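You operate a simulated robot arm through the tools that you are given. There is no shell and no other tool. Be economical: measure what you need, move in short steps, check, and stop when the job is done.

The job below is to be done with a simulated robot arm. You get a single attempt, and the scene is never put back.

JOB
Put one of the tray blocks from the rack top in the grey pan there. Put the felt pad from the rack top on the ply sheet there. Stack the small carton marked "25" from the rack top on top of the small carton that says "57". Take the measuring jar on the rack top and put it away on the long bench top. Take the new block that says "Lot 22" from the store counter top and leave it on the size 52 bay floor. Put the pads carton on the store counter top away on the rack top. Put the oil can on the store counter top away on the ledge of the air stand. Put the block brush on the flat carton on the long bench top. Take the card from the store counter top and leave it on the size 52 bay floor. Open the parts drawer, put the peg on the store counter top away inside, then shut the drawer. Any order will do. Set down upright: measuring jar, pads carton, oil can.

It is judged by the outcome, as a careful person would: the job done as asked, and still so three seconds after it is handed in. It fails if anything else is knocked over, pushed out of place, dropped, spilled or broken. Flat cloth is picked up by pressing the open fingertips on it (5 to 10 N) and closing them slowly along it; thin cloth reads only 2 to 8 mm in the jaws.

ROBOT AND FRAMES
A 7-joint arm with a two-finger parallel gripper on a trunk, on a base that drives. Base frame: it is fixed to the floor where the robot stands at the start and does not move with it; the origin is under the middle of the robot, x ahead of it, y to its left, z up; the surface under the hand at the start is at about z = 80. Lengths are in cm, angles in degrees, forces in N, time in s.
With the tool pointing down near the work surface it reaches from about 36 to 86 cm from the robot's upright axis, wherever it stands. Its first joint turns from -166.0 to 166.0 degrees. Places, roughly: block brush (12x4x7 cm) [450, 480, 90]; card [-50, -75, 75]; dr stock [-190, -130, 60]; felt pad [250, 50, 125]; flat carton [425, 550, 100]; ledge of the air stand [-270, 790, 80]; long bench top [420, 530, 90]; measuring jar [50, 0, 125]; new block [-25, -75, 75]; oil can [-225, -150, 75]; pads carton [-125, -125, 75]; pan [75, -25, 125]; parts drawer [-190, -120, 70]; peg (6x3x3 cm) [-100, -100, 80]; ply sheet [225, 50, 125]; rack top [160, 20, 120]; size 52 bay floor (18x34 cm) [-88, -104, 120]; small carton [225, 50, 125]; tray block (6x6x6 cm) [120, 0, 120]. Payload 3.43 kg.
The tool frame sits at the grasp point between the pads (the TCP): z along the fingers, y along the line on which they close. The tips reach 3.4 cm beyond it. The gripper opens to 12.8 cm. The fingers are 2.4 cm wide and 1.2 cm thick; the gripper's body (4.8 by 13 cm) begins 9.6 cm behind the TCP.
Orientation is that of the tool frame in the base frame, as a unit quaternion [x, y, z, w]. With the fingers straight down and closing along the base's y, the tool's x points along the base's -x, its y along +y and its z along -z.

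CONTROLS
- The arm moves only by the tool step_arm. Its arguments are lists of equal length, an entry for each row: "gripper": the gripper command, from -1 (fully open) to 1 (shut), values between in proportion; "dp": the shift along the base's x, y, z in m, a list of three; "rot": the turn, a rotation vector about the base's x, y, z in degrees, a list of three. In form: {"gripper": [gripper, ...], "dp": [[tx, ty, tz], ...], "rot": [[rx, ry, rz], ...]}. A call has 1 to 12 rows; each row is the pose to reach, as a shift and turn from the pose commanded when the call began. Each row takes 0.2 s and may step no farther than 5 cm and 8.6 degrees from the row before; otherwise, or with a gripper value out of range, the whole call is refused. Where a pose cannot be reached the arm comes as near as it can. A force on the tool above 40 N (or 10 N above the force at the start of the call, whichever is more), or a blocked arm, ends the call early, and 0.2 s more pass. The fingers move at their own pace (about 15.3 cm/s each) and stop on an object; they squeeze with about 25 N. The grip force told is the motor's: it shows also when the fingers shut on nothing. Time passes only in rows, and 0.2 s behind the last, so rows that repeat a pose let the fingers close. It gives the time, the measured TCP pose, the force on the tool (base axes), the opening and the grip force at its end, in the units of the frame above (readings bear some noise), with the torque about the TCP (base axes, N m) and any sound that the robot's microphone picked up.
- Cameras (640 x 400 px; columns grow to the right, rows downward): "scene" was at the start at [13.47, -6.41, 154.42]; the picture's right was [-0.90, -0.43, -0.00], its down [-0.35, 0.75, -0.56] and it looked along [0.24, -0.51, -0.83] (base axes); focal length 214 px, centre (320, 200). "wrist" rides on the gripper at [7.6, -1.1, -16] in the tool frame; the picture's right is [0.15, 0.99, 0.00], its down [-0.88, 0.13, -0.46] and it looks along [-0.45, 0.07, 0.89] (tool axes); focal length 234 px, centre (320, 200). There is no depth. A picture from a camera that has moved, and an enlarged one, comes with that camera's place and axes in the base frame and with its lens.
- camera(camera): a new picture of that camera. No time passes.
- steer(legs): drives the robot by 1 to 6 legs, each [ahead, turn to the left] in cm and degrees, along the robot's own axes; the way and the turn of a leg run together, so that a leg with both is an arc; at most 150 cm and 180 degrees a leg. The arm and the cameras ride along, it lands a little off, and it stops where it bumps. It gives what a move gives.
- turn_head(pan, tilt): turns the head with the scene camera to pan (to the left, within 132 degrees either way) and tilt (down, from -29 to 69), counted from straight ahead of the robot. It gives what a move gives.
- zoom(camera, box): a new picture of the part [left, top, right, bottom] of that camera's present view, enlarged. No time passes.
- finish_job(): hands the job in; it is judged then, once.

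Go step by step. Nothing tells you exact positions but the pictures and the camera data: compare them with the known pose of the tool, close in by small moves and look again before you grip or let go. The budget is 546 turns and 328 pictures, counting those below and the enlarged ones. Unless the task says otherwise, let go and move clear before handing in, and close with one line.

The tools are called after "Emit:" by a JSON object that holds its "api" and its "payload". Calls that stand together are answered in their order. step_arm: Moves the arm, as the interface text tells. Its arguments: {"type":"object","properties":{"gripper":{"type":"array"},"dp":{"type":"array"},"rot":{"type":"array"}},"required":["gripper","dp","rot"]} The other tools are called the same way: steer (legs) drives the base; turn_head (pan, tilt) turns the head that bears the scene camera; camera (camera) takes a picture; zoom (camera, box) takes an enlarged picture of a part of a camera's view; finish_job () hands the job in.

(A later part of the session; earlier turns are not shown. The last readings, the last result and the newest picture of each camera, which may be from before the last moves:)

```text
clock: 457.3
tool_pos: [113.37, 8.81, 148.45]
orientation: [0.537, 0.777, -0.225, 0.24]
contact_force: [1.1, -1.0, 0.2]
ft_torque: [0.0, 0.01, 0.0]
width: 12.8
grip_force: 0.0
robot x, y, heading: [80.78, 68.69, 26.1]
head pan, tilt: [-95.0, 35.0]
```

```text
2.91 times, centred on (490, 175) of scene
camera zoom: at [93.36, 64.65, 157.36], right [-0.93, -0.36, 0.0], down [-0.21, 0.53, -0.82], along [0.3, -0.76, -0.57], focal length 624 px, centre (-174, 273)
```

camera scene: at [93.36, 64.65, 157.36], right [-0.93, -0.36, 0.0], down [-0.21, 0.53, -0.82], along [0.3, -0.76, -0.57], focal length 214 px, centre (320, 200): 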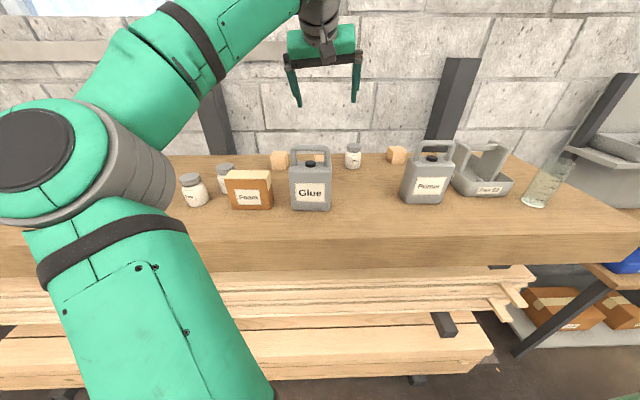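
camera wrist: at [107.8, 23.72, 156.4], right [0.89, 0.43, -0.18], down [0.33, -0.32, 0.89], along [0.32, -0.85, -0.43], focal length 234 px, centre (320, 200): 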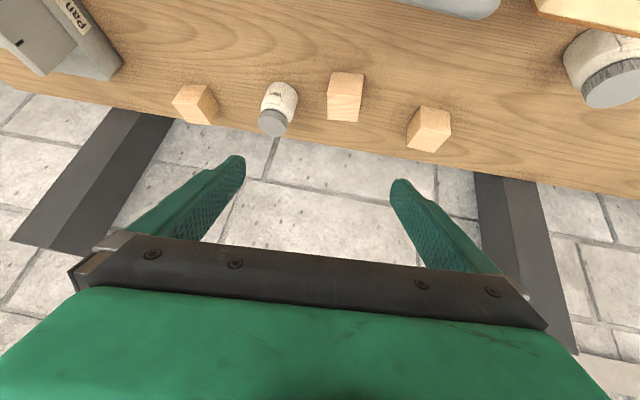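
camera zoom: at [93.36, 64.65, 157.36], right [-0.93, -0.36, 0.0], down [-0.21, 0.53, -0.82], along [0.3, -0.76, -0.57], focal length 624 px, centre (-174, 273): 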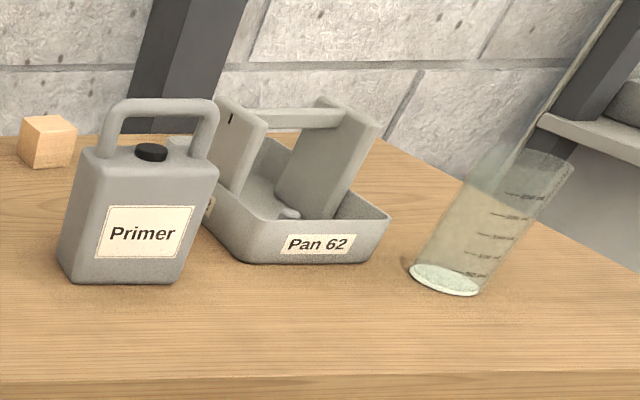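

Pan 62 is a shallow box with two upright plates and a bar. First the isolated block near it: I back 29 cm and look down on it.

Emit:
{"api": "steer", "payload": {"legs": [[-27, 0]]}}

Emit:
{"api": "camera", "payload": {"camera": "wrist"}}

```text
clock: 459.2
tool_pos: [88.85, -3.15, 148.47]
orientation: [0.537, 0.777, -0.225, 0.239]
contact_force: [0.3, -0.8, -0.5]
ft_torque: [0.0, -0.02, -0.01]
width: 12.78
grip_force: 0.1
robot x, y, heading: [56.12, 56.04, 26.2]
head pan, tilt: [-95.0, 35.0]
```

```text
110 pictures are left
camera wrist: at [83.28, 11.68, 156.4], right [0.89, 0.43, -0.18], down [0.33, -0.32, 0.89], along [0.32, -0.85, -0.43], focal length 234 px, centre (320, 200)
```

wrist: 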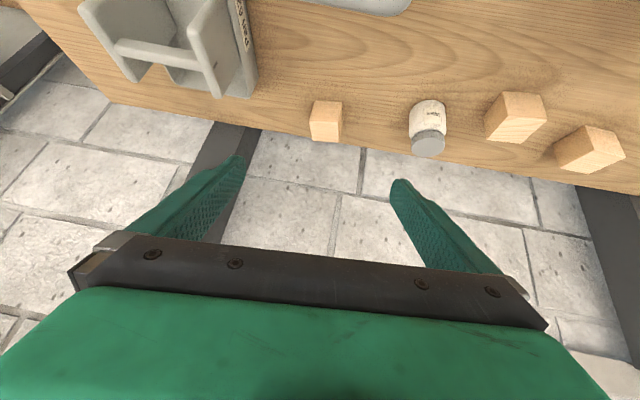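

Emit:
{"api": "zoom", "payload": {"camera": "wrist", "box": [60, 0, 360, 160]}}

```text
2.13 times, centred on (210, 80) of wrist
camera zoom: at [83.28, 11.68, 156.4], right [0.89, 0.43, -0.18], down [0.33, -0.32, 0.89], along [0.32, -0.85, -0.43], focal length 500 px, centre (555, 456)
```

zoom: 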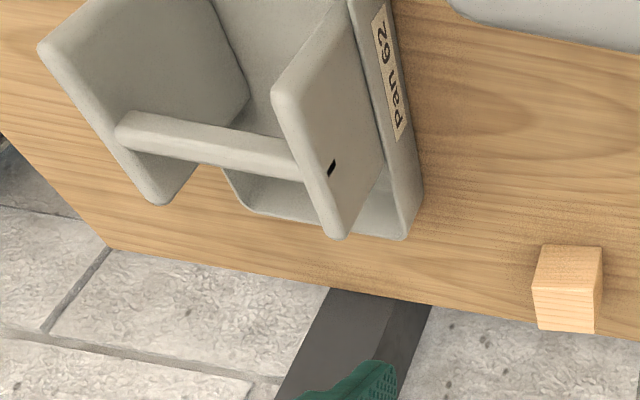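

Block centre (94.2,-21.8), ~5.5 cm cube, edges at 31°. I move to a standoff above it.

Emit:
{"api": "step_arm", "payload": {"gripper": [-1, -0.8, -0.6, -0.6, -0.6], "dp": [[0.003, -0.025, -0.033], [0.007, -0.05, -0.066], [0.01, -0.075, -0.1], [0.014, -0.1, -0.133], [0.017, -0.125, -0.166]], "rot": [[0.6, -1.2, 3], [1.2, -2.4, 6], [1.7, -3.5, 9], [2.3, -4.7, 12], [2.3, -4.7, 12]]}}

Emit:
{"api": "camera", "payload": {"camera": "wrist"}}

```text
clock: 460.4
tool_pos: [90.59, -15.67, 132.05]
orientation: [0.466, 0.823, -0.161, 0.284]
contact_force: [-0.6, 0.1, -0.1]
ft_torque: [-0.02, 0.01, 0.02]
width: 10.22
grip_force: 0.1
robot x, y, heading: [56.39, 56.08, 26.0]
head pan, tilt: [-95.0, 35.0]
```

```text
108 pictures are left
camera wrist: at [81.49, -2.62, 139.86], right [0.79, 0.61, -0.09], down [0.32, -0.29, 0.9], along [0.52, -0.74, -0.42], focal length 234 px, centre (320, 200)
```

wrist: 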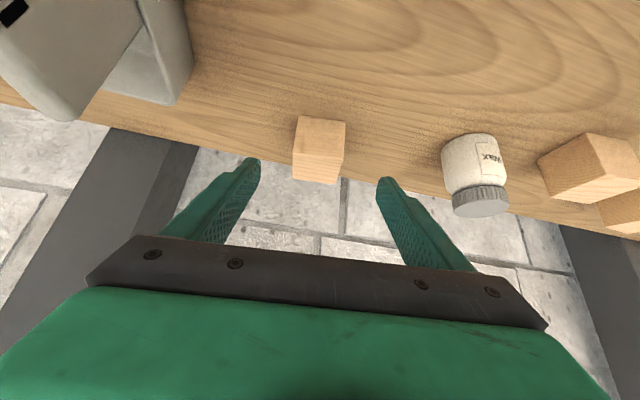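

Emit:
{"api": "camera", "payload": {"camera": "scene"}}

Emit:
{"api": "zoom", "payload": {"camera": "scene", "box": [240, 80, 440, 230]}}

```text
107 pictures are left
camera scene: at [68.81, 52.64, 157.36], right [-0.93, -0.36, 0.0], down [-0.21, 0.53, -0.82], along [0.3, -0.76, -0.57], focal length 214 px, centre (320, 200)
```

scene: 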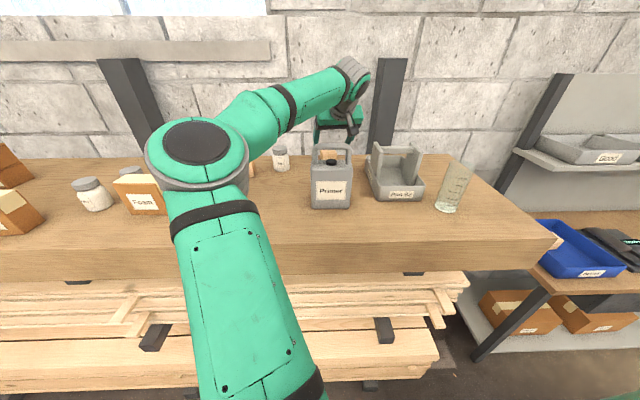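

```text
2.67 times, centred on (340, 155) of scene
camera zoom: at [68.81, 52.64, 157.36], right [-0.93, -0.36, 0.0], down [-0.21, 0.53, -0.82], along [0.3, -0.76, -0.57], focal length 572 px, centre (267, 320)
```

zoom: 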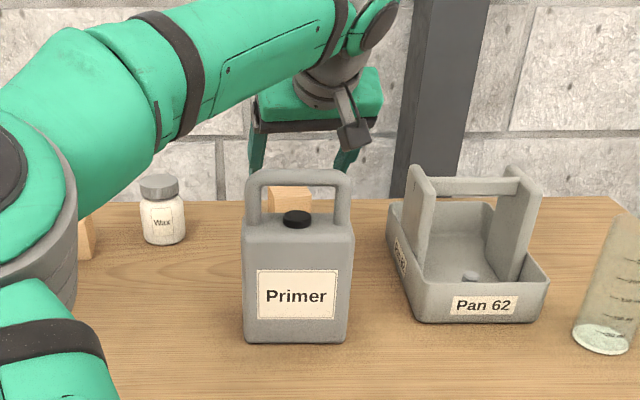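

The Primer tin stands in front of this block; the camera just clears it. I go inward first, then down onto the block.

Emit:
{"api": "step_arm", "payload": {"gripper": [-0.6, -0.6, -0.6, -0.6, -0.6], "dp": [[0.016, -0.026, 0], [0.031, -0.053, -0.005], [0.031, -0.053, -0.03], [0.031, -0.053, -0.06], [0.031, -0.053, -0.08]], "rot": [[0, 0, 0], [0, 0, 0], [0, 0, 0], [0, 0, 0], [0, 0, 0]]}}

Emit:
{"api": "camera", "payload": {"camera": "wrist"}}

Emit:
{"api": "zoom", "payload": {"camera": "scene", "box": [240, 80, 440, 230]}}

```text
clock: 461.6
tool_pos: [93.79, -20.86, 123.92]
orientation: [0.467, 0.822, -0.161, 0.284]
contact_force: [0.0, 0.5, 0.5]
ft_torque: [0.0, 0.01, 0.0]
width: 10.26
grip_force: 0.0
robot x, y, heading: [56.05, 56.08, 26.4]
head pan, tilt: [-95.0, 35.0]
```

```text
105 pictures are left
camera wrist: at [84.66, -7.95, 131.72], right [0.79, 0.61, -0.09], down [0.32, -0.29, 0.9], along [0.52, -0.74, -0.42], focal length 234 px, centre (320, 200)
```

wrist: 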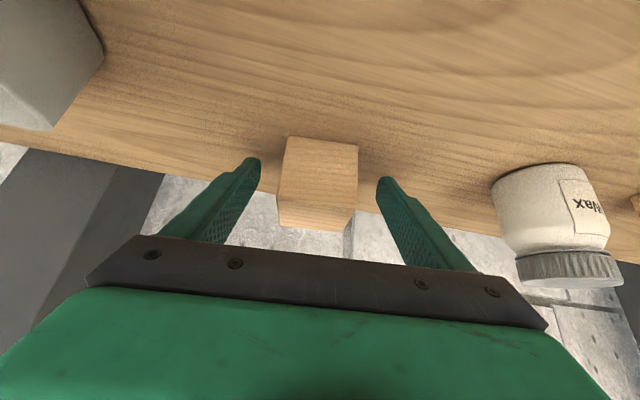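

```text
2.67 times, centred on (340, 155) of scene
camera zoom: at [68.81, 52.6, 157.36], right [-0.93, -0.36, 0.0], down [-0.21, 0.53, -0.82], along [0.3, -0.76, -0.57], focal length 572 px, centre (267, 320)
```

zoom: 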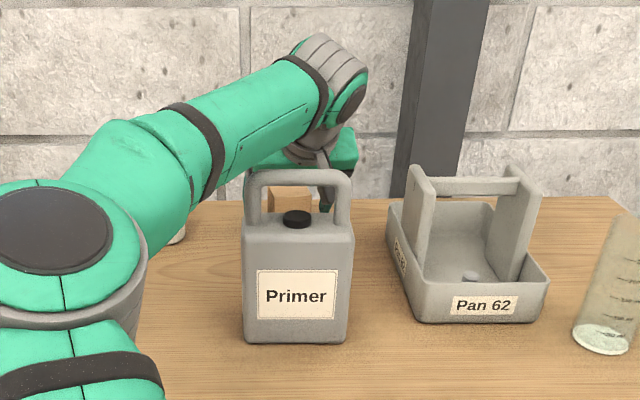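

Fingers straddle the block. I close and lift straight up.

Emit:
{"api": "step_arm", "payload": {"gripper": [0, 0.5, 1, 1], "dp": [[0, 0, 0], [0, 0, 0], [0, 0, 0], [0, 0, 0]], "rot": [[0, 0, 0], [0, 0, 0], [0, 0, 0], [0, 0, 0]]}}

Emit:
{"api": "step_arm", "payload": {"gripper": [1, 1, 1, 1, 1, 1], "dp": [[0, 0, 0.03], [0, 0, 0.07], [0, 0, 0.11], [0, 0, 0.15], [-0.01, 0.02, 0.19], [-0.02, 0.05, 0.22]], "rot": [[0, 0, 0], [0, 0, 0], [0, 0, 0], [0, 0, 0], [0, 0, 0], [0, 0, 0]]}}

Emit:
{"api": "camera", "payload": {"camera": "wrist"}}

```text
clock: 462.6
tool_pos: [93.66, -20.91, 123.84]
orientation: [0.465, 0.823, -0.16, 0.283]
contact_force: [-0.5, 0.4, -0.5]
ft_torque: [0.03, -0.07, 0.02]
width: 5.45
grip_force: 25.2
robot x, y, heading: [56.05, 55.95, 26.0]
head pan, tilt: [-95.0, 35.0]
```

```text
clock: 464.2
tool_pos: [92.08, -16.78, 141.91]
orientation: [0.471, 0.829, -0.153, 0.259]
contact_force: [0.4, 0.9, -0.1]
ft_torque: [0.02, -0.02, 0.03]
width: 5.45
grip_force: 25.4
robot x, y, heading: [56.06, 56.0, 26.4]
head pan, tilt: [-95.0, 35.0]
stopped in row 6: the arm was blocked; the commanded pose is now the measured one
```

```text
103 pictures are left
camera wrist: at [83.23, -4.07, 150.68], right [0.79, 0.61, -0.09], down [0.35, -0.32, 0.88], along [0.5, -0.73, -0.47], focal length 234 px, centre (320, 200)
```

wrist: 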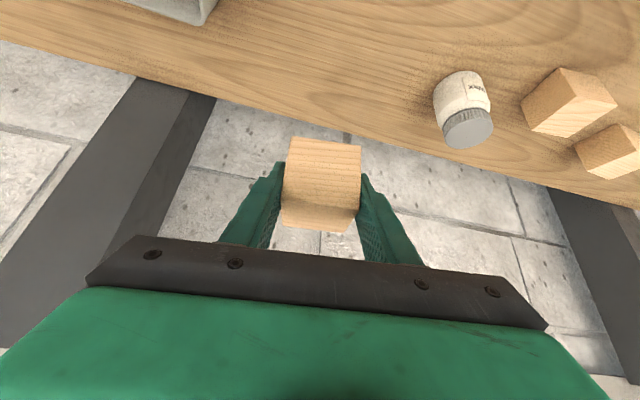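

Emit:
{"api": "camera", "payload": {"camera": "scene"}}

```text
102 pictures are left
camera scene: at [68.8, 52.63, 157.36], right [-0.93, -0.36, 0.0], down [-0.21, 0.53, -0.82], along [0.3, -0.76, -0.57], focal length 214 px, centre (320, 200)
```

scene: 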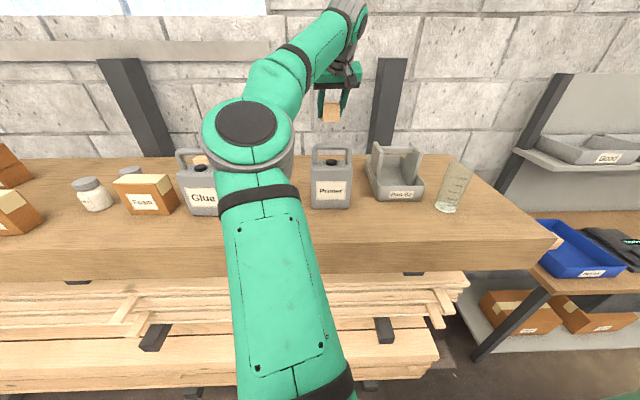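

The arm simply reached its limit. I bring the block outward, then back 22 cm to view the pan from above.

Emit:
{"api": "step_arm", "payload": {"gripper": [1, 1, 1, 1], "dp": [[-0.01, 0.02, 0.01], [-0.025, 0.05, 0.03], [-0.04, 0.08, 0.05], [-0.05, 0.1, 0.07]], "rot": [[0, 0, 0], [0, 0, 0], [0, 0, 0], [0, 0, 0]]}}

Emit:
{"api": "steer", "payload": {"legs": [[-21, 0]]}}

Emit:
{"api": "camera", "payload": {"camera": "wrist"}}

```text
clock: 465.4
tool_pos: [87.61, -7.49, 146.58]
orientation: [0.473, 0.835, -0.149, 0.24]
contact_force: [-0.4, 0.1, -0.9]
ft_torque: [-0.02, -0.05, 0.02]
width: 5.44
grip_force: 25.2
robot x, y, heading: [56.4, 56.13, 26.1]
head pan, tilt: [-95.0, 35.0]
stopped in row 4: the arm was blocked; the commanded pose is now the measured one
```

```text
clock: 467.0
tool_pos: [68.55, -16.75, 146.58]
orientation: [0.475, 0.833, -0.151, 0.24]
contact_force: [0.2, 0.2, -0.7]
ft_torque: [0.01, 0.0, -0.01]
width: 5.44
grip_force: 24.9
robot x, y, heading: [37.67, 46.96, 25.9]
head pan, tilt: [-95.0, 35.0]
```

```text
101 pictures are left
camera wrist: at [60.17, -4.29, 155.82], right [0.79, 0.6, -0.1], down [0.38, -0.35, 0.86], along [0.48, -0.72, -0.51], focal length 234 px, centre (320, 200)
```

wrist: 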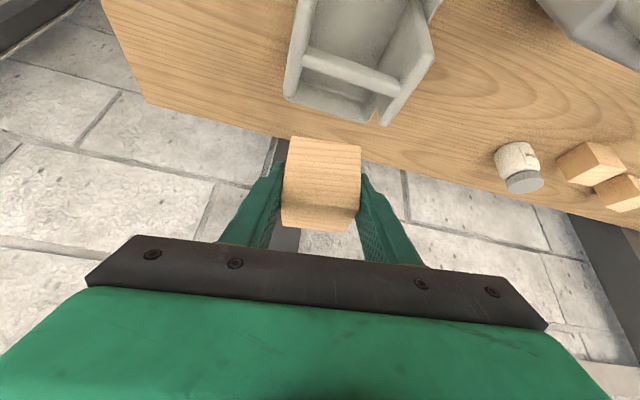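

The bar is at mid-depth, with ~9.8 cm between the plates. I'll set the block down in front of the bar between the plates: restore the tilt, align yaw with the pan (23°), and move above.

Emit:
{"api": "step_arm", "payload": {"gripper": [1, 1, 1, 1], "dp": [[0, 0.025, 0], [0, 0.05, -0.01], [-0.001, 0.072, -0.025], [-0.001, 0.072, -0.025]], "rot": [[-1.6, -0.7, -2.3], [-3.2, -1.4, -4.6], [-4.7, -2.2, -7], [-4.7, -2.2, -7]]}}

Emit:
{"api": "camera", "payload": {"camera": "wrist"}}

Emit:
{"api": "zoom", "payload": {"camera": "scene", "box": [260, 80, 440, 220]}}

```text
clock: 468.0
tool_pos: [68.74, -9.71, 143.35]
orientation: [0.517, 0.793, -0.193, 0.257]
contact_force: [-0.7, -0.8, -0.2]
ft_torque: [0.0, -0.04, -0.01]
width: 5.45
grip_force: 25.2
robot x, y, heading: [37.02, 47.06, 25.8]
head pan, tilt: [-95.0, 35.0]
```

```text
100 pictures are left
camera wrist: at [61.79, 4.4, 151.46], right [0.86, 0.49, -0.13], down [0.32, -0.32, 0.89], along [0.4, -0.81, -0.44], focal length 234 px, centre (320, 200)
```

wrist: 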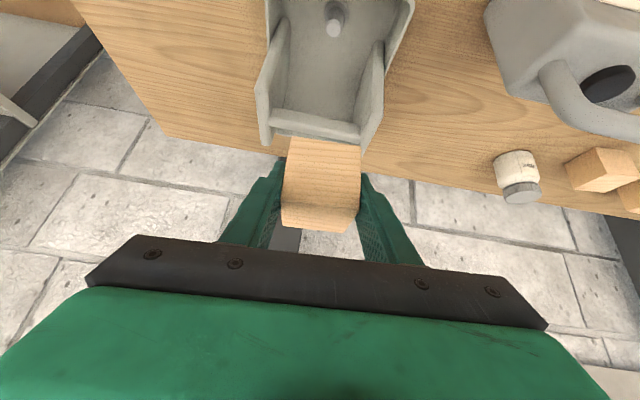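

```text
2.86 times, centred on (350, 150) of scene
camera zoom: at [50.0, 43.34, 157.36], right [-0.93, -0.36, 0.0], down [-0.21, 0.54, -0.82], along [0.29, -0.76, -0.57], focal length 613 px, centre (234, 343)
```

zoom: 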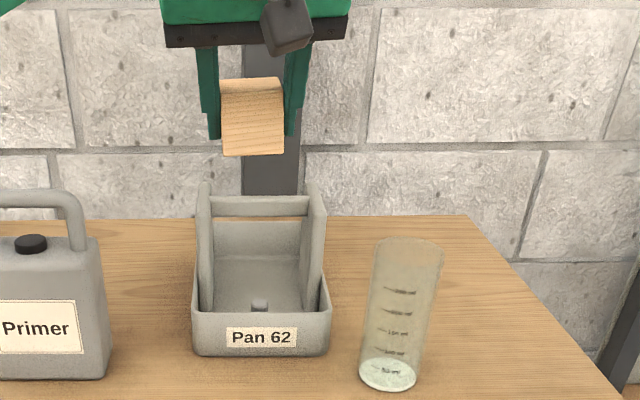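

The pan has a small pin near its front; I'll lower the block in front of the bar, slide it inward over the pin, and set it under the bar. First down to z=130.

Emit:
{"api": "step_arm", "payload": {"gripper": [1, 1, 1, 1, 1], "dp": [[-0.006, -0.005, -0.02], [-0.012, -0.009, -0.05], [-0.012, -0.009, -0.09], [-0.012, -0.009, -0.12], [-0.012, -0.009, -0.135]], "rot": [[0, 0, -1.5], [0, 0, -3], [0, 0, -3], [0, 0, -3], [0, 0, -3]]}}

Emit:
{"api": "camera", "payload": {"camera": "wrist"}}

Emit:
{"api": "zoom", "payload": {"camera": "scene", "box": [270, 100, 410, 210]}}

```text
clock: 469.2
tool_pos: [67.29, -10.45, 130.57]
orientation: [0.538, 0.777, -0.197, 0.259]
contact_force: [0.6, 0.0, -0.7]
ft_torque: [0.03, -0.02, -0.03]
width: 5.44
grip_force: 24.7
robot x, y, heading: [37.58, 46.99, 26.0]
head pan, tilt: [-95.0, 35.0]
```

```text
98 pictures are left
camera wrist: at [60.85, 4.05, 138.53], right [0.89, 0.45, -0.12], down [0.29, -0.34, 0.9], along [0.36, -0.83, -0.43], focal length 234 px, centre (320, 200)
```

wrist: 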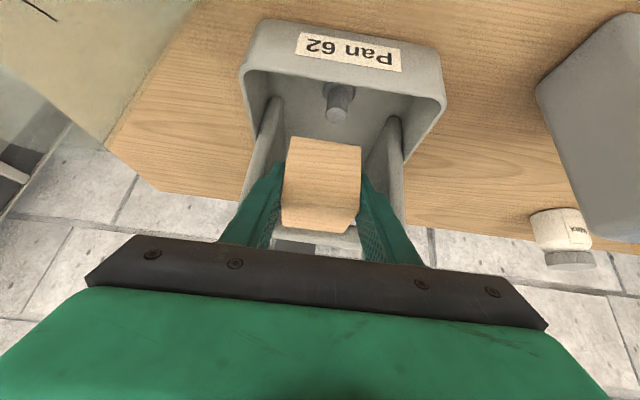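

```text
3.64 times, centred on (340, 155) of scene
camera zoom: at [50.0, 43.36, 157.36], right [-0.93, -0.36, 0.0], down [-0.21, 0.54, -0.82], along [0.29, -0.76, -0.57], focal length 780 px, centre (247, 364)
```

zoom: 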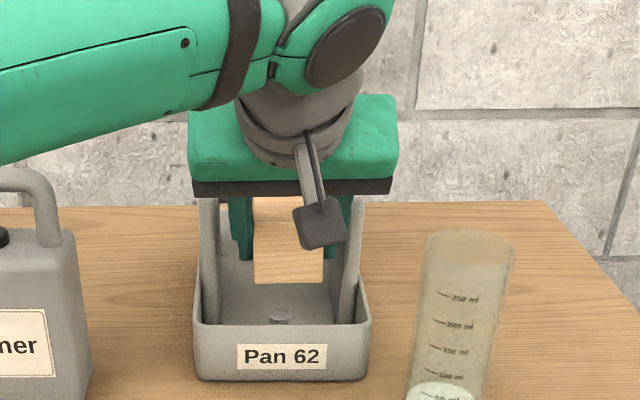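

Emit:
{"api": "step_arm", "payload": {"gripper": [1, 1, 1, 1, 1, 1], "dp": [[0.0045, 0.002, -0.012], [0.0045, 0.002, -0.025], [0.009, -0.011, -0.026], [0.0135, -0.024, -0.027], [0.0175, -0.036, -0.028], [0.018, -0.038, -0.035]], "rot": [[0, 0, 0], [0, 0, 0], [0, 0, 0], [0, 0, 0], [0, 0, 0], [0, 0, 0]]}}

Emit:
{"api": "camera", "payload": {"camera": "wrist"}}

Emit:
{"api": "zoom", "payload": {"camera": "scene", "box": [270, 100, 410, 210]}}

```text
clock: 470.6
tool_pos: [69.13, -14.26, 127.14]
orientation: [0.538, 0.777, -0.197, 0.26]
contact_force: [-0.4, -0.1, -0.7]
ft_torque: [0.0, 0.02, 0.02]
width: 5.44
grip_force: 25.0
robot x, y, heading: [37.45, 47.22, 25.8]
head pan, tilt: [-95.0, 35.0]
```

```text
96 pictures are left
camera wrist: at [62.77, 0.29, 134.98], right [0.89, 0.45, -0.12], down [0.29, -0.33, 0.9], along [0.36, -0.83, -0.43], focal length 234 px, centre (320, 200)
```

wrist: 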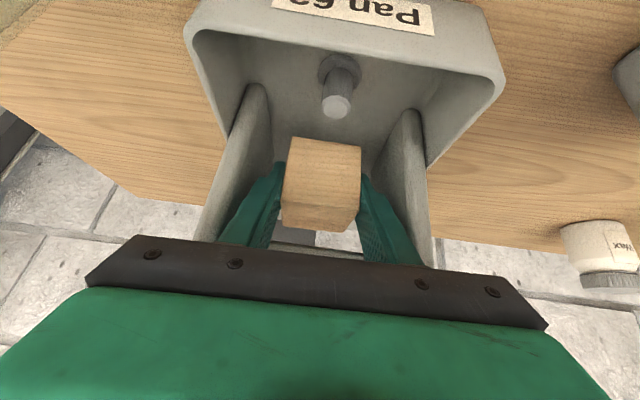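

```text
3.64 times, centred on (340, 155) of scene
camera zoom: at [50.01, 43.36, 157.36], right [-0.93, -0.36, 0.0], down [-0.21, 0.54, -0.82], along [0.29, -0.76, -0.57], focal length 780 px, centre (247, 364)
```

zoom: 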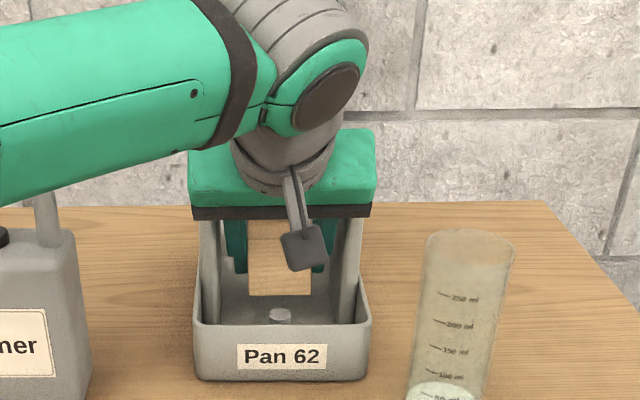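

Well centred between the plates and past the pin. Lower to contact.

Emit:
{"api": "step_arm", "payload": {"gripper": [1, 1, 1, 1, 1, 1], "dp": [[0, 0, -0.008], [0, 0, -0.014], [0, 0, -0.019], [0, 0, -0.023], [0, 0, -0.026], [0, 0, -0.029]], "rot": [[0, 0, 0], [0, 0, 0], [0, 0, 0], [0, 0, 0], [0, 0, 0], [0, 0, 0]]}}

```text
clock: 472.0
tool_pos: [69.08, -14.36, 124.19]
orientation: [0.538, 0.777, -0.197, 0.26]
contact_force: [-0.1, 2.5, 12.8]
ft_torque: [0.22, -0.32, 0.06]
width: 5.45
grip_force: 24.9
robot x, y, heading: [37.37, 47.36, 26.0]
head pan, tilt: [-95.0, 35.0]
```

Contact. I open only slightly (plates are close) and withdraw along the tool axis.

Emit:
{"api": "step_arm", "payload": {"gripper": [0.08, 0.05, 0.05, 0.05, 0.05, 0.05, 0.05, 0.05], "dp": [[0, 0, 0.002], [0, 0, 0.002], [-0.002, 0.006, 0.01], [-0.006, 0.017, 0.025], [-0.012, 0.035, 0.05], [-0.019, 0.055, 0.076], [-0.02, 0.06, 0.11], [-0.02, 0.06, 0.15]], "rot": [[0, 0, 0], [0, 0, 0], [0, 0, 0], [0, 0, 0], [0, 0, 0], [0, 0, 0], [0, 0, 0], [0, 0, 0]]}}

Emit:
{"api": "camera", "payload": {"camera": "wrist"}}

Emit:
{"api": "zoom", "payload": {"camera": "scene", "box": [270, 100, 430, 220]}}

```text
clock: 473.8
tool_pos: [67.36, -8.44, 137.49]
orientation: [0.537, 0.783, -0.202, 0.241]
contact_force: [0.4, 0.5, -0.1]
ft_torque: [0.01, -0.01, 0.01]
width: 6.08
grip_force: 0.1
robot x, y, heading: [37.22, 46.7, 25.9]
head pan, tilt: [-95.0, 35.0]
```

```text
94 pictures are left
camera wrist: at [61.39, 5.97, 145.82], right [0.88, 0.45, -0.14], down [0.32, -0.35, 0.88], along [0.34, -0.82, -0.45], focal length 234 px, centre (320, 200)
```

wrist: 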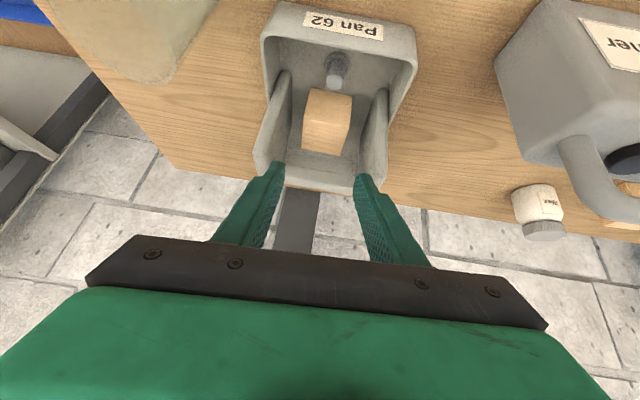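

```text
3.33 times, centred on (350, 160) of scene
camera zoom: at [50.01, 43.36, 157.36], right [-0.93, -0.36, 0.0], down [-0.21, 0.54, -0.82], along [0.29, -0.76, -0.57], focal length 715 px, centre (220, 333)
```

zoom: 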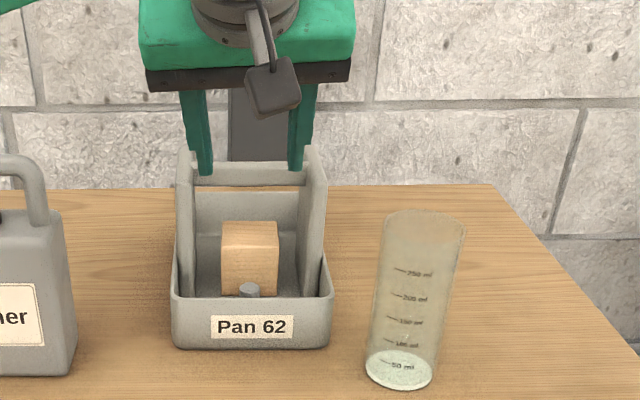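

The tray block sits flat in the pan. Next the measuring jar at (52.7,-6.7), ~14 cm tall: I raise, set the tool vertical and yaw it to close front-to-back.

Emit:
{"api": "step_arm", "payload": {"gripper": [0.05, -0.5, -1, -1, -1, -1, -1], "dp": [[-0.005, 0.015, 0.04], [-0.02, 0.035, 0.08], [-0.04, 0.055, 0.11], [-0.06, 0.075, 0.12], [-0.085, 0.09, 0.12], [-0.11, 0.1, 0.12], [-0.115, 0.1, 0.12]], "rot": [[0, 0, 0], [7, 2, 0], [14, 3.9, 0], [21, 5.9, 0], [28, 7.8, 0], [35.2, 9.8, 0], [35.2, 9.8, 0]]}}

Emit:
{"api": "step_arm", "payload": {"gripper": [-1, -1, -1, -1, -1, -1, -1, -1, -1, -1, -1, -1], "dp": [[0, 0, 0], [0, 0, 0], [0, 0, 0], [0, 0, 0], [0, 0, 0], [0, 0, 0], [0, 0, 0], [0, 0, 0], [0, 0, 0], [0, 0, 0], [0, 0, 0], [0, 0, 0]], "rot": [[0, 0, 8], [0, 0, 16], [0, 0, 24], [0, 0, 32], [0, 0, 40], [0, 0, 48], [0, 0, 56], [0, 0, 64], [0, 0, 72], [0, 0, 80], [0, 0, 88], [0, 0, 96]]}}

Emit:
{"api": "camera", "payload": {"camera": "wrist"}}

Emit:
{"api": "camera", "payload": {"camera": "scene"}}

```text
clock: 475.4
tool_pos: [57.08, 2.19, 141.99]
orientation: [0.571, 0.821, -0.005, -0.001]
contact_force: [0.2, -0.8, -0.2]
ft_torque: [-0.02, -0.01, 0.02]
width: 12.78
grip_force: 0.0
out of reach, approached as far as the arm can: row 4, 5, 6, 7
robot x, y, heading: [37.48, 46.94, 26.1]
head pan, tilt: [-95.0, 35.0]
```

```text
clock: 478.0
tool_pos: [56.55, 2.33, 140.66]
orientation: [-0.227, 0.974, 0.027, -0.008]
contact_force: [-0.7, 0.3, -0.9]
ft_torque: [-0.02, -0.02, -0.04]
width: 12.8
grip_force: 0.1
out of reach, approached as far as the arm can: row 2, 3, 4, 5, 6, 7, 8, 9, 10, 11, 12
robot x, y, heading: [37.45, 47.27, 26.1]
head pan, tilt: [-95.0, 35.0]
```

```text
92 pictures are left
camera wrist: at [50.64, -2.74, 156.52], right [-0.57, 0.82, 0.06], down [0.74, 0.48, 0.46], along [0.35, 0.3, -0.89], focal length 234 px, centre (320, 200)
```

wrist: 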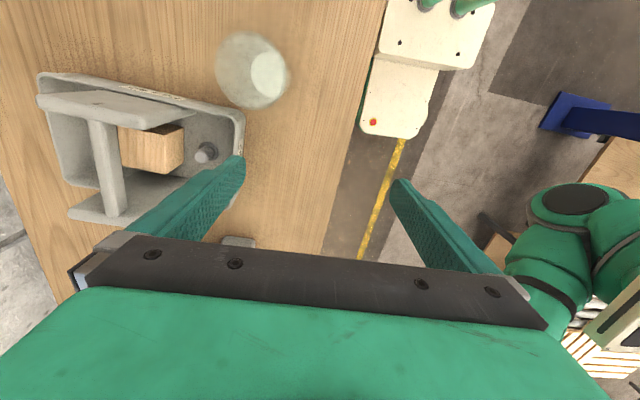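

```text
91 pictures are left
camera scene: at [50.0, 43.35, 157.36], right [-0.93, -0.36, 0.0], down [-0.21, 0.54, -0.82], along [0.29, -0.76, -0.57], focal length 214 px, centre (320, 200)
```

scene: 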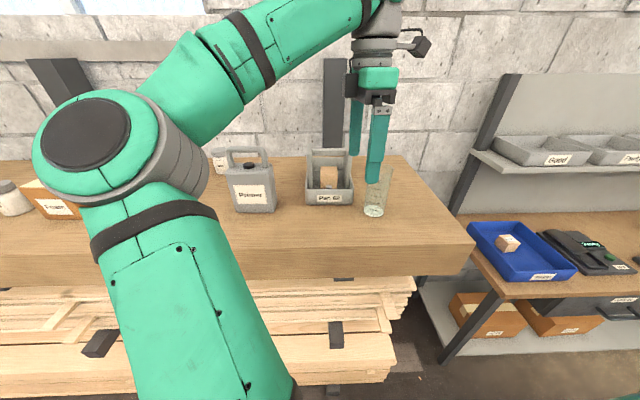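

Jar centre confirmed at (52.7,-7). I move over it, then descend around it.

Emit:
{"api": "step_arm", "payload": {"gripper": [-1, -1, -1, -1, -1, -1, -1], "dp": [[-0.013, -0.031, 0], [-0.026, -0.062, 0], [-0.0385, -0.092, 0], [-0.0385, -0.092, -0.03], [-0.0385, -0.092, -0.06], [-0.0385, -0.092, -0.09], [-0.0385, -0.092, -0.11]], "rot": [[0, 0, 0], [0, 0, 0], [0, 0, 0], [0, 0, 0], [0, 0, 0], [0, 0, 0], [0, 0, 0]]}}

Emit:
{"api": "camera", "payload": {"camera": "wrist"}}

Emit:
{"api": "zoom", "payload": {"camera": "scene", "box": [290, 60, 450, 240]}}

```text
clock: 479.6
tool_pos: [51.96, -6.47, 130.79]
orientation: [-0.226, 0.974, 0.016, 0.01]
contact_force: [-0.4, 0.3, 0.4]
ft_torque: [-0.01, -0.02, 0.01]
width: 12.82
grip_force: 0.1
out of reach, approached as far as the arm can: row 2, 3
robot x, y, heading: [37.42, 46.94, 26.1]
head pan, tilt: [-95.0, 35.0]
```

```text
90 pictures are left
camera wrist: at [45.4, -11.46, 146.47], right [-0.57, 0.82, 0.02], down [0.73, 0.49, 0.48], along [0.39, 0.29, -0.87], focal length 234 px, centre (320, 200)
```

wrist: 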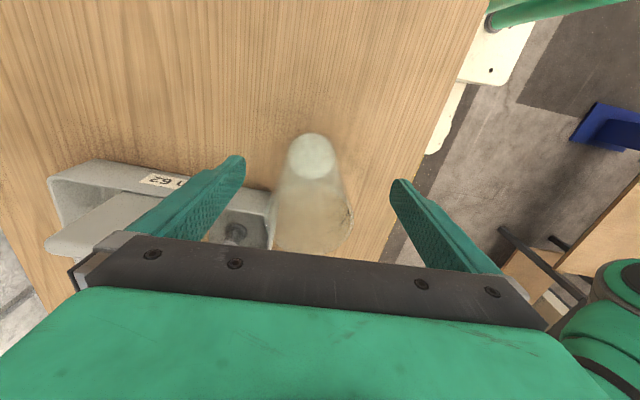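

```text
2.22 times, centred on (370, 150) of scene
camera zoom: at [49.99, 43.36, 157.36], right [-0.93, -0.36, 0.0], down [-0.21, 0.54, -0.82], along [0.29, -0.76, -0.57], focal length 477 px, centre (209, 311)
```

zoom: 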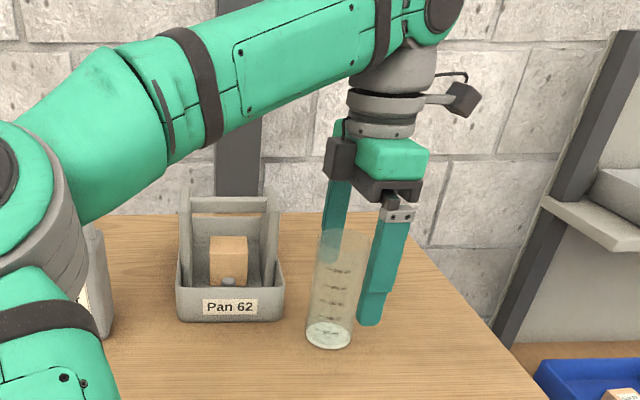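

Emit:
{"api": "step_arm", "payload": {"gripper": [-1, -1, -0.4, 0.2, 1, 1, 1], "dp": [[0.003, -0.003, -0.01], [0.004, -0.005, -0.02], [0.004, -0.005, -0.02], [0.004, -0.005, -0.02], [0.004, -0.005, -0.02], [0.004, -0.005, -0.02], [0.004, -0.005, -0.02]], "rot": [[0, 0, 0], [0, 0, 0], [0, 0, 0], [0, 0, 0], [0, 0, 0], [0, 0, 0], [0, 0, 0]]}}

Emit:
{"api": "zoom", "payload": {"camera": "scene", "box": [290, 60, 450, 240]}}

```text
clock: 481.2
tool_pos: [52.46, -6.96, 128.84]
orientation: [-0.226, 0.974, 0.016, 0.01]
contact_force: [0.0, -0.7, -0.1]
ft_torque: [-0.07, -0.03, 0.0]
width: 5.91
grip_force: 24.8
robot x, y, heading: [36.94, 47.13, 26.1]
head pan, tilt: [-95.0, 35.0]
```

```text
2.22 times, centred on (370, 150) of scene
camera zoom: at [50.0, 43.35, 157.36], right [-0.93, -0.36, 0.0], down [-0.21, 0.54, -0.82], along [0.29, -0.76, -0.57], focal length 477 px, centre (209, 311)
```

zoom: 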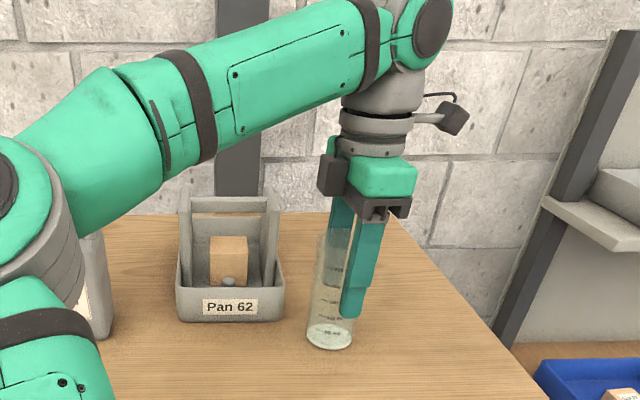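

Jar gripped (5.91 cm). I lift it upright.

Emit:
{"api": "step_arm", "payload": {"gripper": [1, 1, 1, 1, 1], "dp": [[0, 0, 0.02], [0, 0, 0.045], [0, 0, 0.07], [0, 0, 0.09], [-0.005, 0.01, 0.1]], "rot": [[0, 0, 0], [0, 0, 0], [0, 0, 0], [0, 0, 0], [0, 0, 0]]}}

Emit:
{"api": "turn_head", "payload": {"pan": 30, "tilt": 15}}

Emit:
{"api": "camera", "payload": {"camera": "scene"}}

Emit:
{"api": "camera", "payload": {"camera": "wrist"}}

```text
clock: 482.4
tool_pos: [52.24, -6.31, 137.22]
orientation: [-0.225, 0.974, 0.032, 0.001]
contact_force: [-0.3, -0.4, -0.7]
ft_torque: [-0.04, 0.02, 0.03]
width: 5.89
grip_force: 25.0
robot x, y, heading: [37.53, 46.84, 25.8]
head pan, tilt: [-95.0, 35.0]
```

```text
clock: 484.5
tool_pos: [52.42, -6.27, 137.45]
orientation: [-0.226, 0.974, 0.029, 0.0]
contact_force: [-0.1, -0.6, -1.2]
ft_torque: [0.04, 0.02, 0.0]
width: 5.83
grip_force: 25.2
robot x, y, heading: [37.48, 46.9, 26.3]
head pan, tilt: [30.0, 15.0]
```

```text
87 pictures are left
camera scene: at [52.07, 59.31, 160.56], right [0.83, -0.56, 0.0], down [-0.14, -0.21, -0.97], along [0.54, 0.8, -0.26], focal length 214 px, centre (320, 200)
```

scene: 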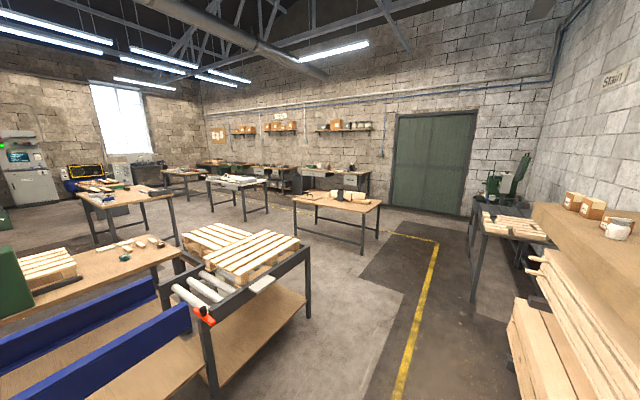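

```text
86 pictures are left
camera wrist: at [46.31, -11.55, 153.18], right [-0.57, 0.82, 0.06], down [0.74, 0.48, 0.47], along [0.36, 0.31, -0.88], focal length 234 px, centre (320, 200)
```

wrist: 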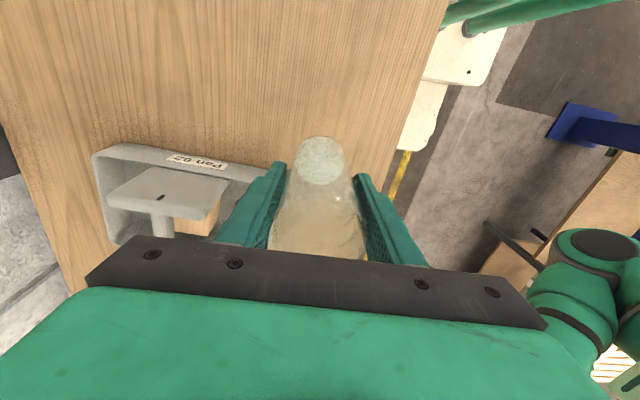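

The jar is held upright. I pull it back in front of the rack edge before driving along.

Emit:
{"api": "step_arm", "payload": {"gripper": [1, 1, 1, 1, 1], "dp": [[-0.012, 0.027, 0.0], [-0.026, 0.054, 0.0], [-0.04, 0.081, 0.0], [-0.054, 0.108, 0.0], [-0.066, 0.132, 0.0]], "rot": [[0, 0, 0], [0, 0, 0], [0, 0, 0], [0, 0, 0], [0, 0, 0]]}}

Emit:
{"api": "camera", "payload": {"camera": "wrist"}}

```text
clock: 485.7
tool_pos: [45.66, 6.86, 137.84]
orientation: [-0.224, 0.974, 0.032, -0.002]
contact_force: [0.5, 0.1, -1.6]
ft_torque: [0.07, 0.0, 0.02]
width: 5.8
grip_force: 25.2
robot x, y, heading: [37.48, 47.08, 26.0]
head pan, tilt: [30.0, 15.0]
```

```text
85 pictures are left
camera wrist: at [39.55, 1.58, 153.47], right [-0.56, 0.82, 0.06], down [0.74, 0.47, 0.47], along [0.36, 0.31, -0.88], focal length 234 px, centre (320, 200)
```

wrist: 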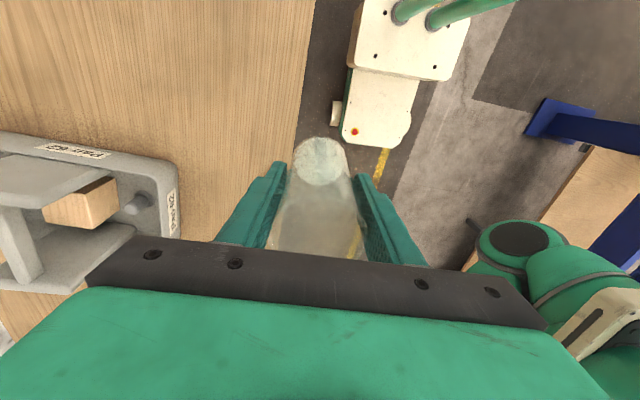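

Emit:
{"api": "steer", "payload": {"legs": [[0, 7], [150, 0], [71, 0], [0, -6], [119, 0]]}}

Emit:
{"api": "turn_head", "payload": {"pan": 35, "tilt": 20}}

Emit:
{"api": "camera", "payload": {"camera": "scene"}}

```text
clock: 503.5
tool_pos: [337.09, 186.47, 138.03]
orientation: [-0.245, 0.969, 0.029, -0.006]
contact_force: [-0.9, -0.1, -0.4]
ft_torque: [-0.02, 0.01, 0.02]
width: 5.75
grip_force: 24.6
robot x, y, heading: [327.14, 225.75, 28.3]
head pan, tilt: [30.0, 15.0]
```

```text
clock: 504.1
tool_pos: [337.15, 186.42, 137.65]
orientation: [-0.244, 0.969, 0.033, -0.01]
contact_force: [0.5, 0.1, -0.5]
ft_torque: [-0.05, 0.0, 0.03]
width: 5.75
grip_force: 24.6
robot x, y, heading: [326.85, 226.21, 28.1]
head pan, tilt: [35.0, 20.0]
```

```text
84 pictures are left
camera scene: at [340.53, 239.31, 159.75], right [0.89, -0.45, 0.0], down [-0.15, -0.3, -0.94], along [0.42, 0.84, -0.34], focal length 214 px, centre (320, 200)
```

scene: 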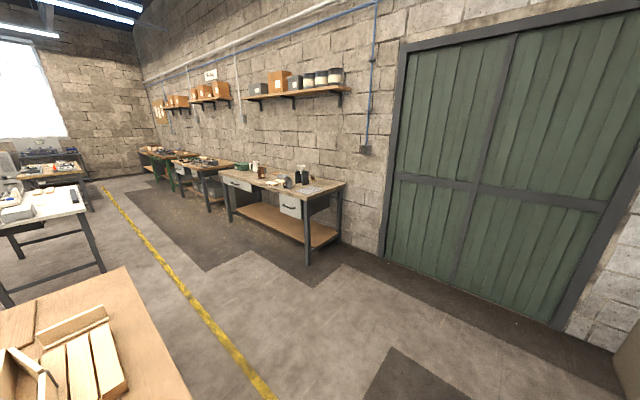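

The long bench is ahead by the door. I route around the table corner and turn to run along the bench front; first I check the jar in the grip.

Emit:
{"api": "camera", "payload": {"camera": "wrist"}}

Emit:
{"api": "steer", "payload": {"legs": [[0, 13], [97, 0], [0, 58], [96, 0], [0, 15.6], [60, 0]]}}

Emit:
{"api": "turn_head", "payload": {"pan": -80, "tilt": 40}}

Emit:
{"api": "camera", "payload": {"camera": "scene"}}

```text
83 pictures are left
camera wrist: at [331.58, 180.79, 153.57], right [-0.6, 0.8, 0.07], down [0.73, 0.51, 0.46], along [0.33, 0.32, -0.88], focal length 234 px, centre (320, 200)
```

wrist: 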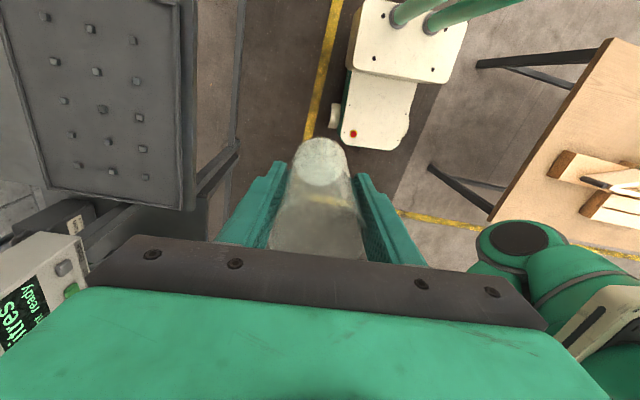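

```text
clock: 521.7
tool_pos: [397.19, 449.84, 137.72]
orientation: [0.843, -0.537, -0.018, 0.03]
contact_force: [0.0, -0.3, -1.5]
ft_torque: [-0.02, 0.0, 0.01]
width: 5.7
grip_force: 24.8
robot x, y, heading: [356.79, 442.06, 114.9]
head pan, tilt: [35.0, 20.0]
```

```text
clock: 523.6
tool_pos: [397.19, 449.74, 137.51]
orientation: [0.843, -0.537, -0.017, 0.032]
contact_force: [0.2, 0.3, -1.6]
ft_torque: [0.0, 0.02, 0.02]
width: 5.69
grip_force: 25.2
robot x, y, heading: [357.23, 441.58, 114.9]
head pan, tilt: [-80.0, 40.0]
```

```text
82 pictures are left
camera scene: at [359.62, 456.35, 156.61], right [0.57, -0.82, 0.0], down [-0.53, -0.37, -0.77], along [0.63, 0.44, -0.64], focal length 214 px, centre (320, 200)
```

scene: 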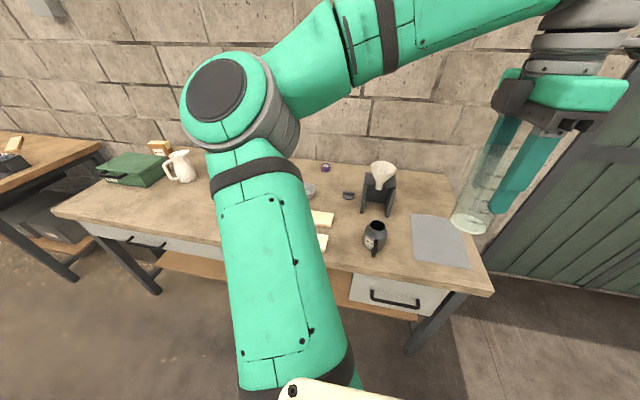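

The bench's middle is hidden behind the arm. I drive forward 70 cm along the bench and look back.

Emit:
{"api": "steer", "payload": {"legs": [[70, 0]]}}

Emit:
{"api": "turn_head", "payload": {"pan": -115, "tilt": 35}}

Emit:
{"api": "camera", "payload": {"camera": "scene"}}

```text
clock: 527.5
tool_pos: [367.1, 514.05, 137.58]
orientation: [0.846, -0.532, -0.017, 0.031]
contact_force: [-0.3, -0.6, -1.9]
ft_torque: [-0.01, -0.03, 0.02]
width: 5.71
grip_force: 24.9
robot x, y, heading: [326.77, 505.62, 115.4]
head pan, tilt: [-80.0, 40.0]
```

```text
clock: 528.5
tool_pos: [367.09, 514.11, 137.65]
orientation: [0.846, -0.532, -0.017, 0.032]
contact_force: [0.7, -0.5, -0.2]
ft_torque: [0.01, 0.0, -0.01]
width: 5.68
grip_force: 25.0
robot x, y, heading: [326.62, 505.51, 115.7]
head pan, tilt: [-115.0, 35.0]
```

```text
81 pictures are left
camera scene: at [331.27, 515.26, 157.36], right [0.01, -1.0, 0.0], down [-0.57, -0.01, -0.82], along [0.82, 0.01, -0.57], focal length 214 px, centre (320, 200)
```

scene: 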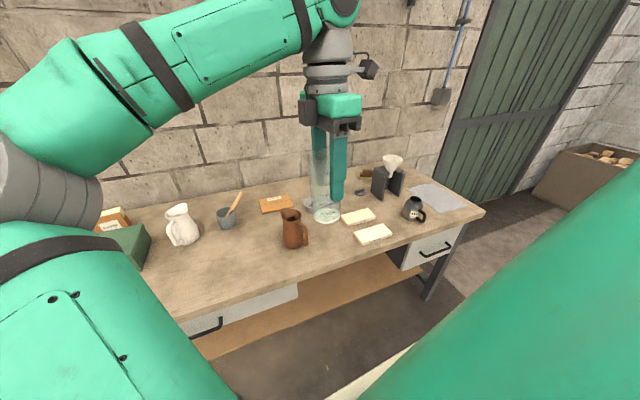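

Emit:
{"api": "zoom", "payload": {"camera": "scene", "box": [100, 140, 300, 280]}}

Emit:
{"api": "zoom", "payload": {"camera": "scene", "box": [250, 130, 490, 270]}}

```text
2.86 times, centred on (200, 210) of scene
camera zoom: at [331.27, 515.26, 157.36], right [0.01, -1.0, 0.0], down [-0.57, -0.01, -0.82], along [0.82, 0.01, -0.57], focal length 613 px, centre (663, 171)
```

zoom: 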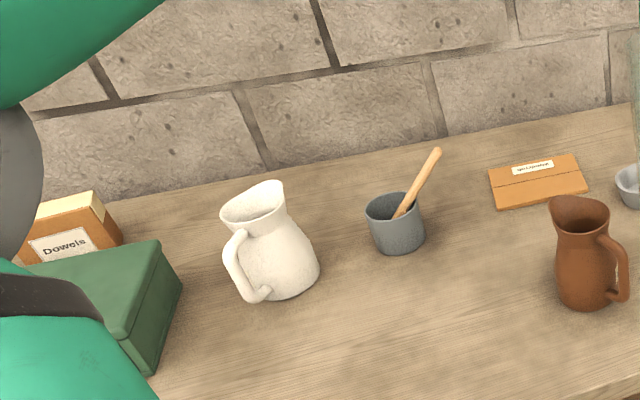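

```text
2.67 times, centred on (370, 200) of scene
camera zoom: at [331.27, 515.26, 157.36], right [0.01, -1.0, 0.0], down [-0.57, -0.01, -0.82], along [0.82, 0.01, -0.57], focal length 572 px, centre (187, 200)
```

zoom: 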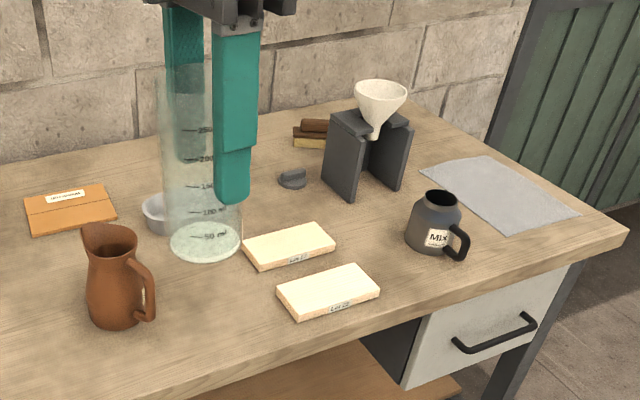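

The flat carton is the flat orange box near (421,539); the brush (brown, yellow bristles) is behind the funnel stand near (450,487). A free spot for the jar lies between jug and pitcher near (392,550). I shuffle closer to the bench.

Emit:
{"api": "steer", "payload": {"legs": [[35, -25], [35, 25], [-30, 0]]}}

Emit:
{"api": "turn_head", "payload": {"pan": -100, "tilt": 40}}

Emit:
{"api": "camera", "payload": {"camera": "scene"}}

```text
clock: 534.2
tool_pos: [364.76, 553.9, 137.61]
orientation: [0.844, -0.536, -0.016, 0.032]
contact_force: [0.5, 0.0, -0.9]
ft_torque: [0.0, -0.02, -0.01]
width: 5.67
grip_force: 24.5
robot x, y, heading: [324.61, 545.84, 115.3]
head pan, tilt: [-115.0, 35.0]
```

```text
clock: 535.0
tool_pos: [364.67, 553.92, 137.56]
orientation: [0.844, -0.535, -0.017, 0.032]
contact_force: [-0.3, 0.1, -0.8]
ft_torque: [-0.02, -0.01, -0.01]
width: 5.67
grip_force: 24.9
robot x, y, heading: [324.09, 545.75, 115.1]
head pan, tilt: [-100.0, 40.0]
```

```text
78 pictures are left
camera scene: at [328.27, 557.64, 156.61], right [0.26, -0.97, 0.0], down [-0.62, -0.17, -0.77], along [0.74, 0.2, -0.64], focal length 214 px, centre (320, 200)
```

scene: 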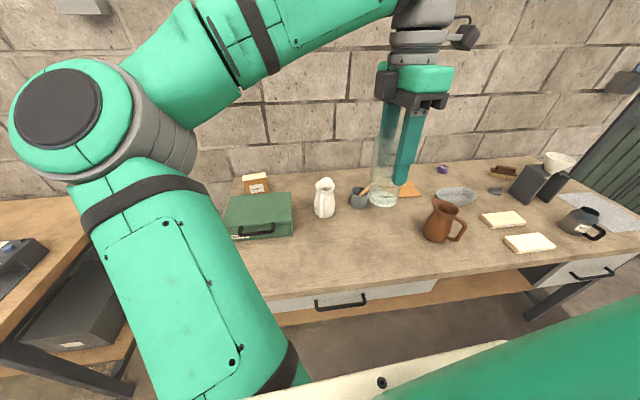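

I carry the jar over the spot (390,549) and lower it partway.

Emit:
{"api": "step_arm", "payload": {"gripper": [1, 1, 1, 1, 1, 1, 1, 1, 1, 1, 1, 1], "dp": [[0.045, -0.009, 0], [0.09, -0.018, 0], [0.135, -0.027, 0], [0.18, -0.036, 0], [0.22, -0.044, 0], [0.253, -0.05, 0], [0.253, -0.05, -0.045], [0.253, -0.05, -0.09], [0.253, -0.05, -0.135], [0.253, -0.05, -0.18], [0.253, -0.05, -0.225], [0.253, -0.05, -0.27]], "rot": [[0.5, -0.3, 0], [1, -0.6, 0], [1.5, -0.8, 0], [2, -1.1, 0], [2.4, -1.3, 0], [2.8, -1.5, 0], [2.8, -1.5, 0], [2.8, -1.5, 0], [2.8, -1.5, 0], [2.8, -1.5, 0], [2.8, -1.5, 0], [2.8, -1.5, 0]]}}

Emit:
{"api": "camera", "payload": {"camera": "scene"}}

Emit:
{"api": "camera", "payload": {"camera": "wrist"}}

```text
clock: 537.6
tool_pos: [389.93, 549.07, 110.74]
orientation: [0.845, -0.535, -0.019, 0.004]
contact_force: [-0.1, -0.8, -0.5]
ft_torque: [0.0, -0.07, 0.0]
width: 5.69
grip_force: 25.5
robot x, y, heading: [324.52, 545.94, 115.2]
head pan, tilt: [-100.0, 40.0]
```

```text
77 pictures are left
camera scene: at [328.25, 557.63, 156.61], right [0.26, -0.96, 0.0], down [-0.62, -0.17, -0.77], along [0.74, 0.2, -0.64], focal length 214 px, centre (320, 200)
```

scene: 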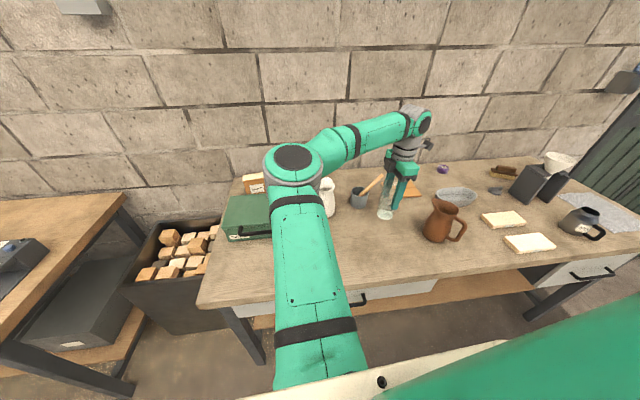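

```text
76 pictures are left
camera wrist: at [394.67, 542.4, 126.38], right [-0.83, -0.55, 0.02], down [-0.48, 0.73, 0.48], along [-0.28, 0.39, -0.88], focal length 234 px, centre (320, 200)
```

wrist: 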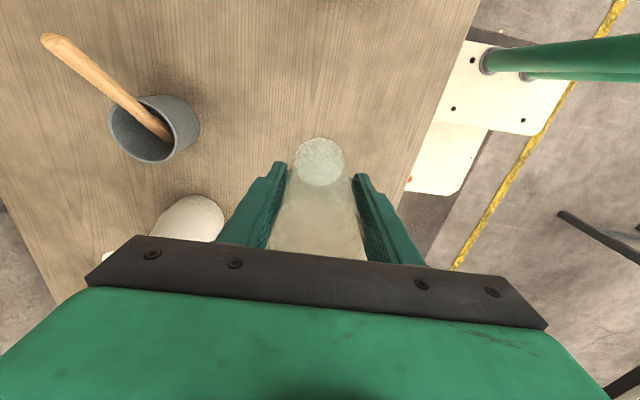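

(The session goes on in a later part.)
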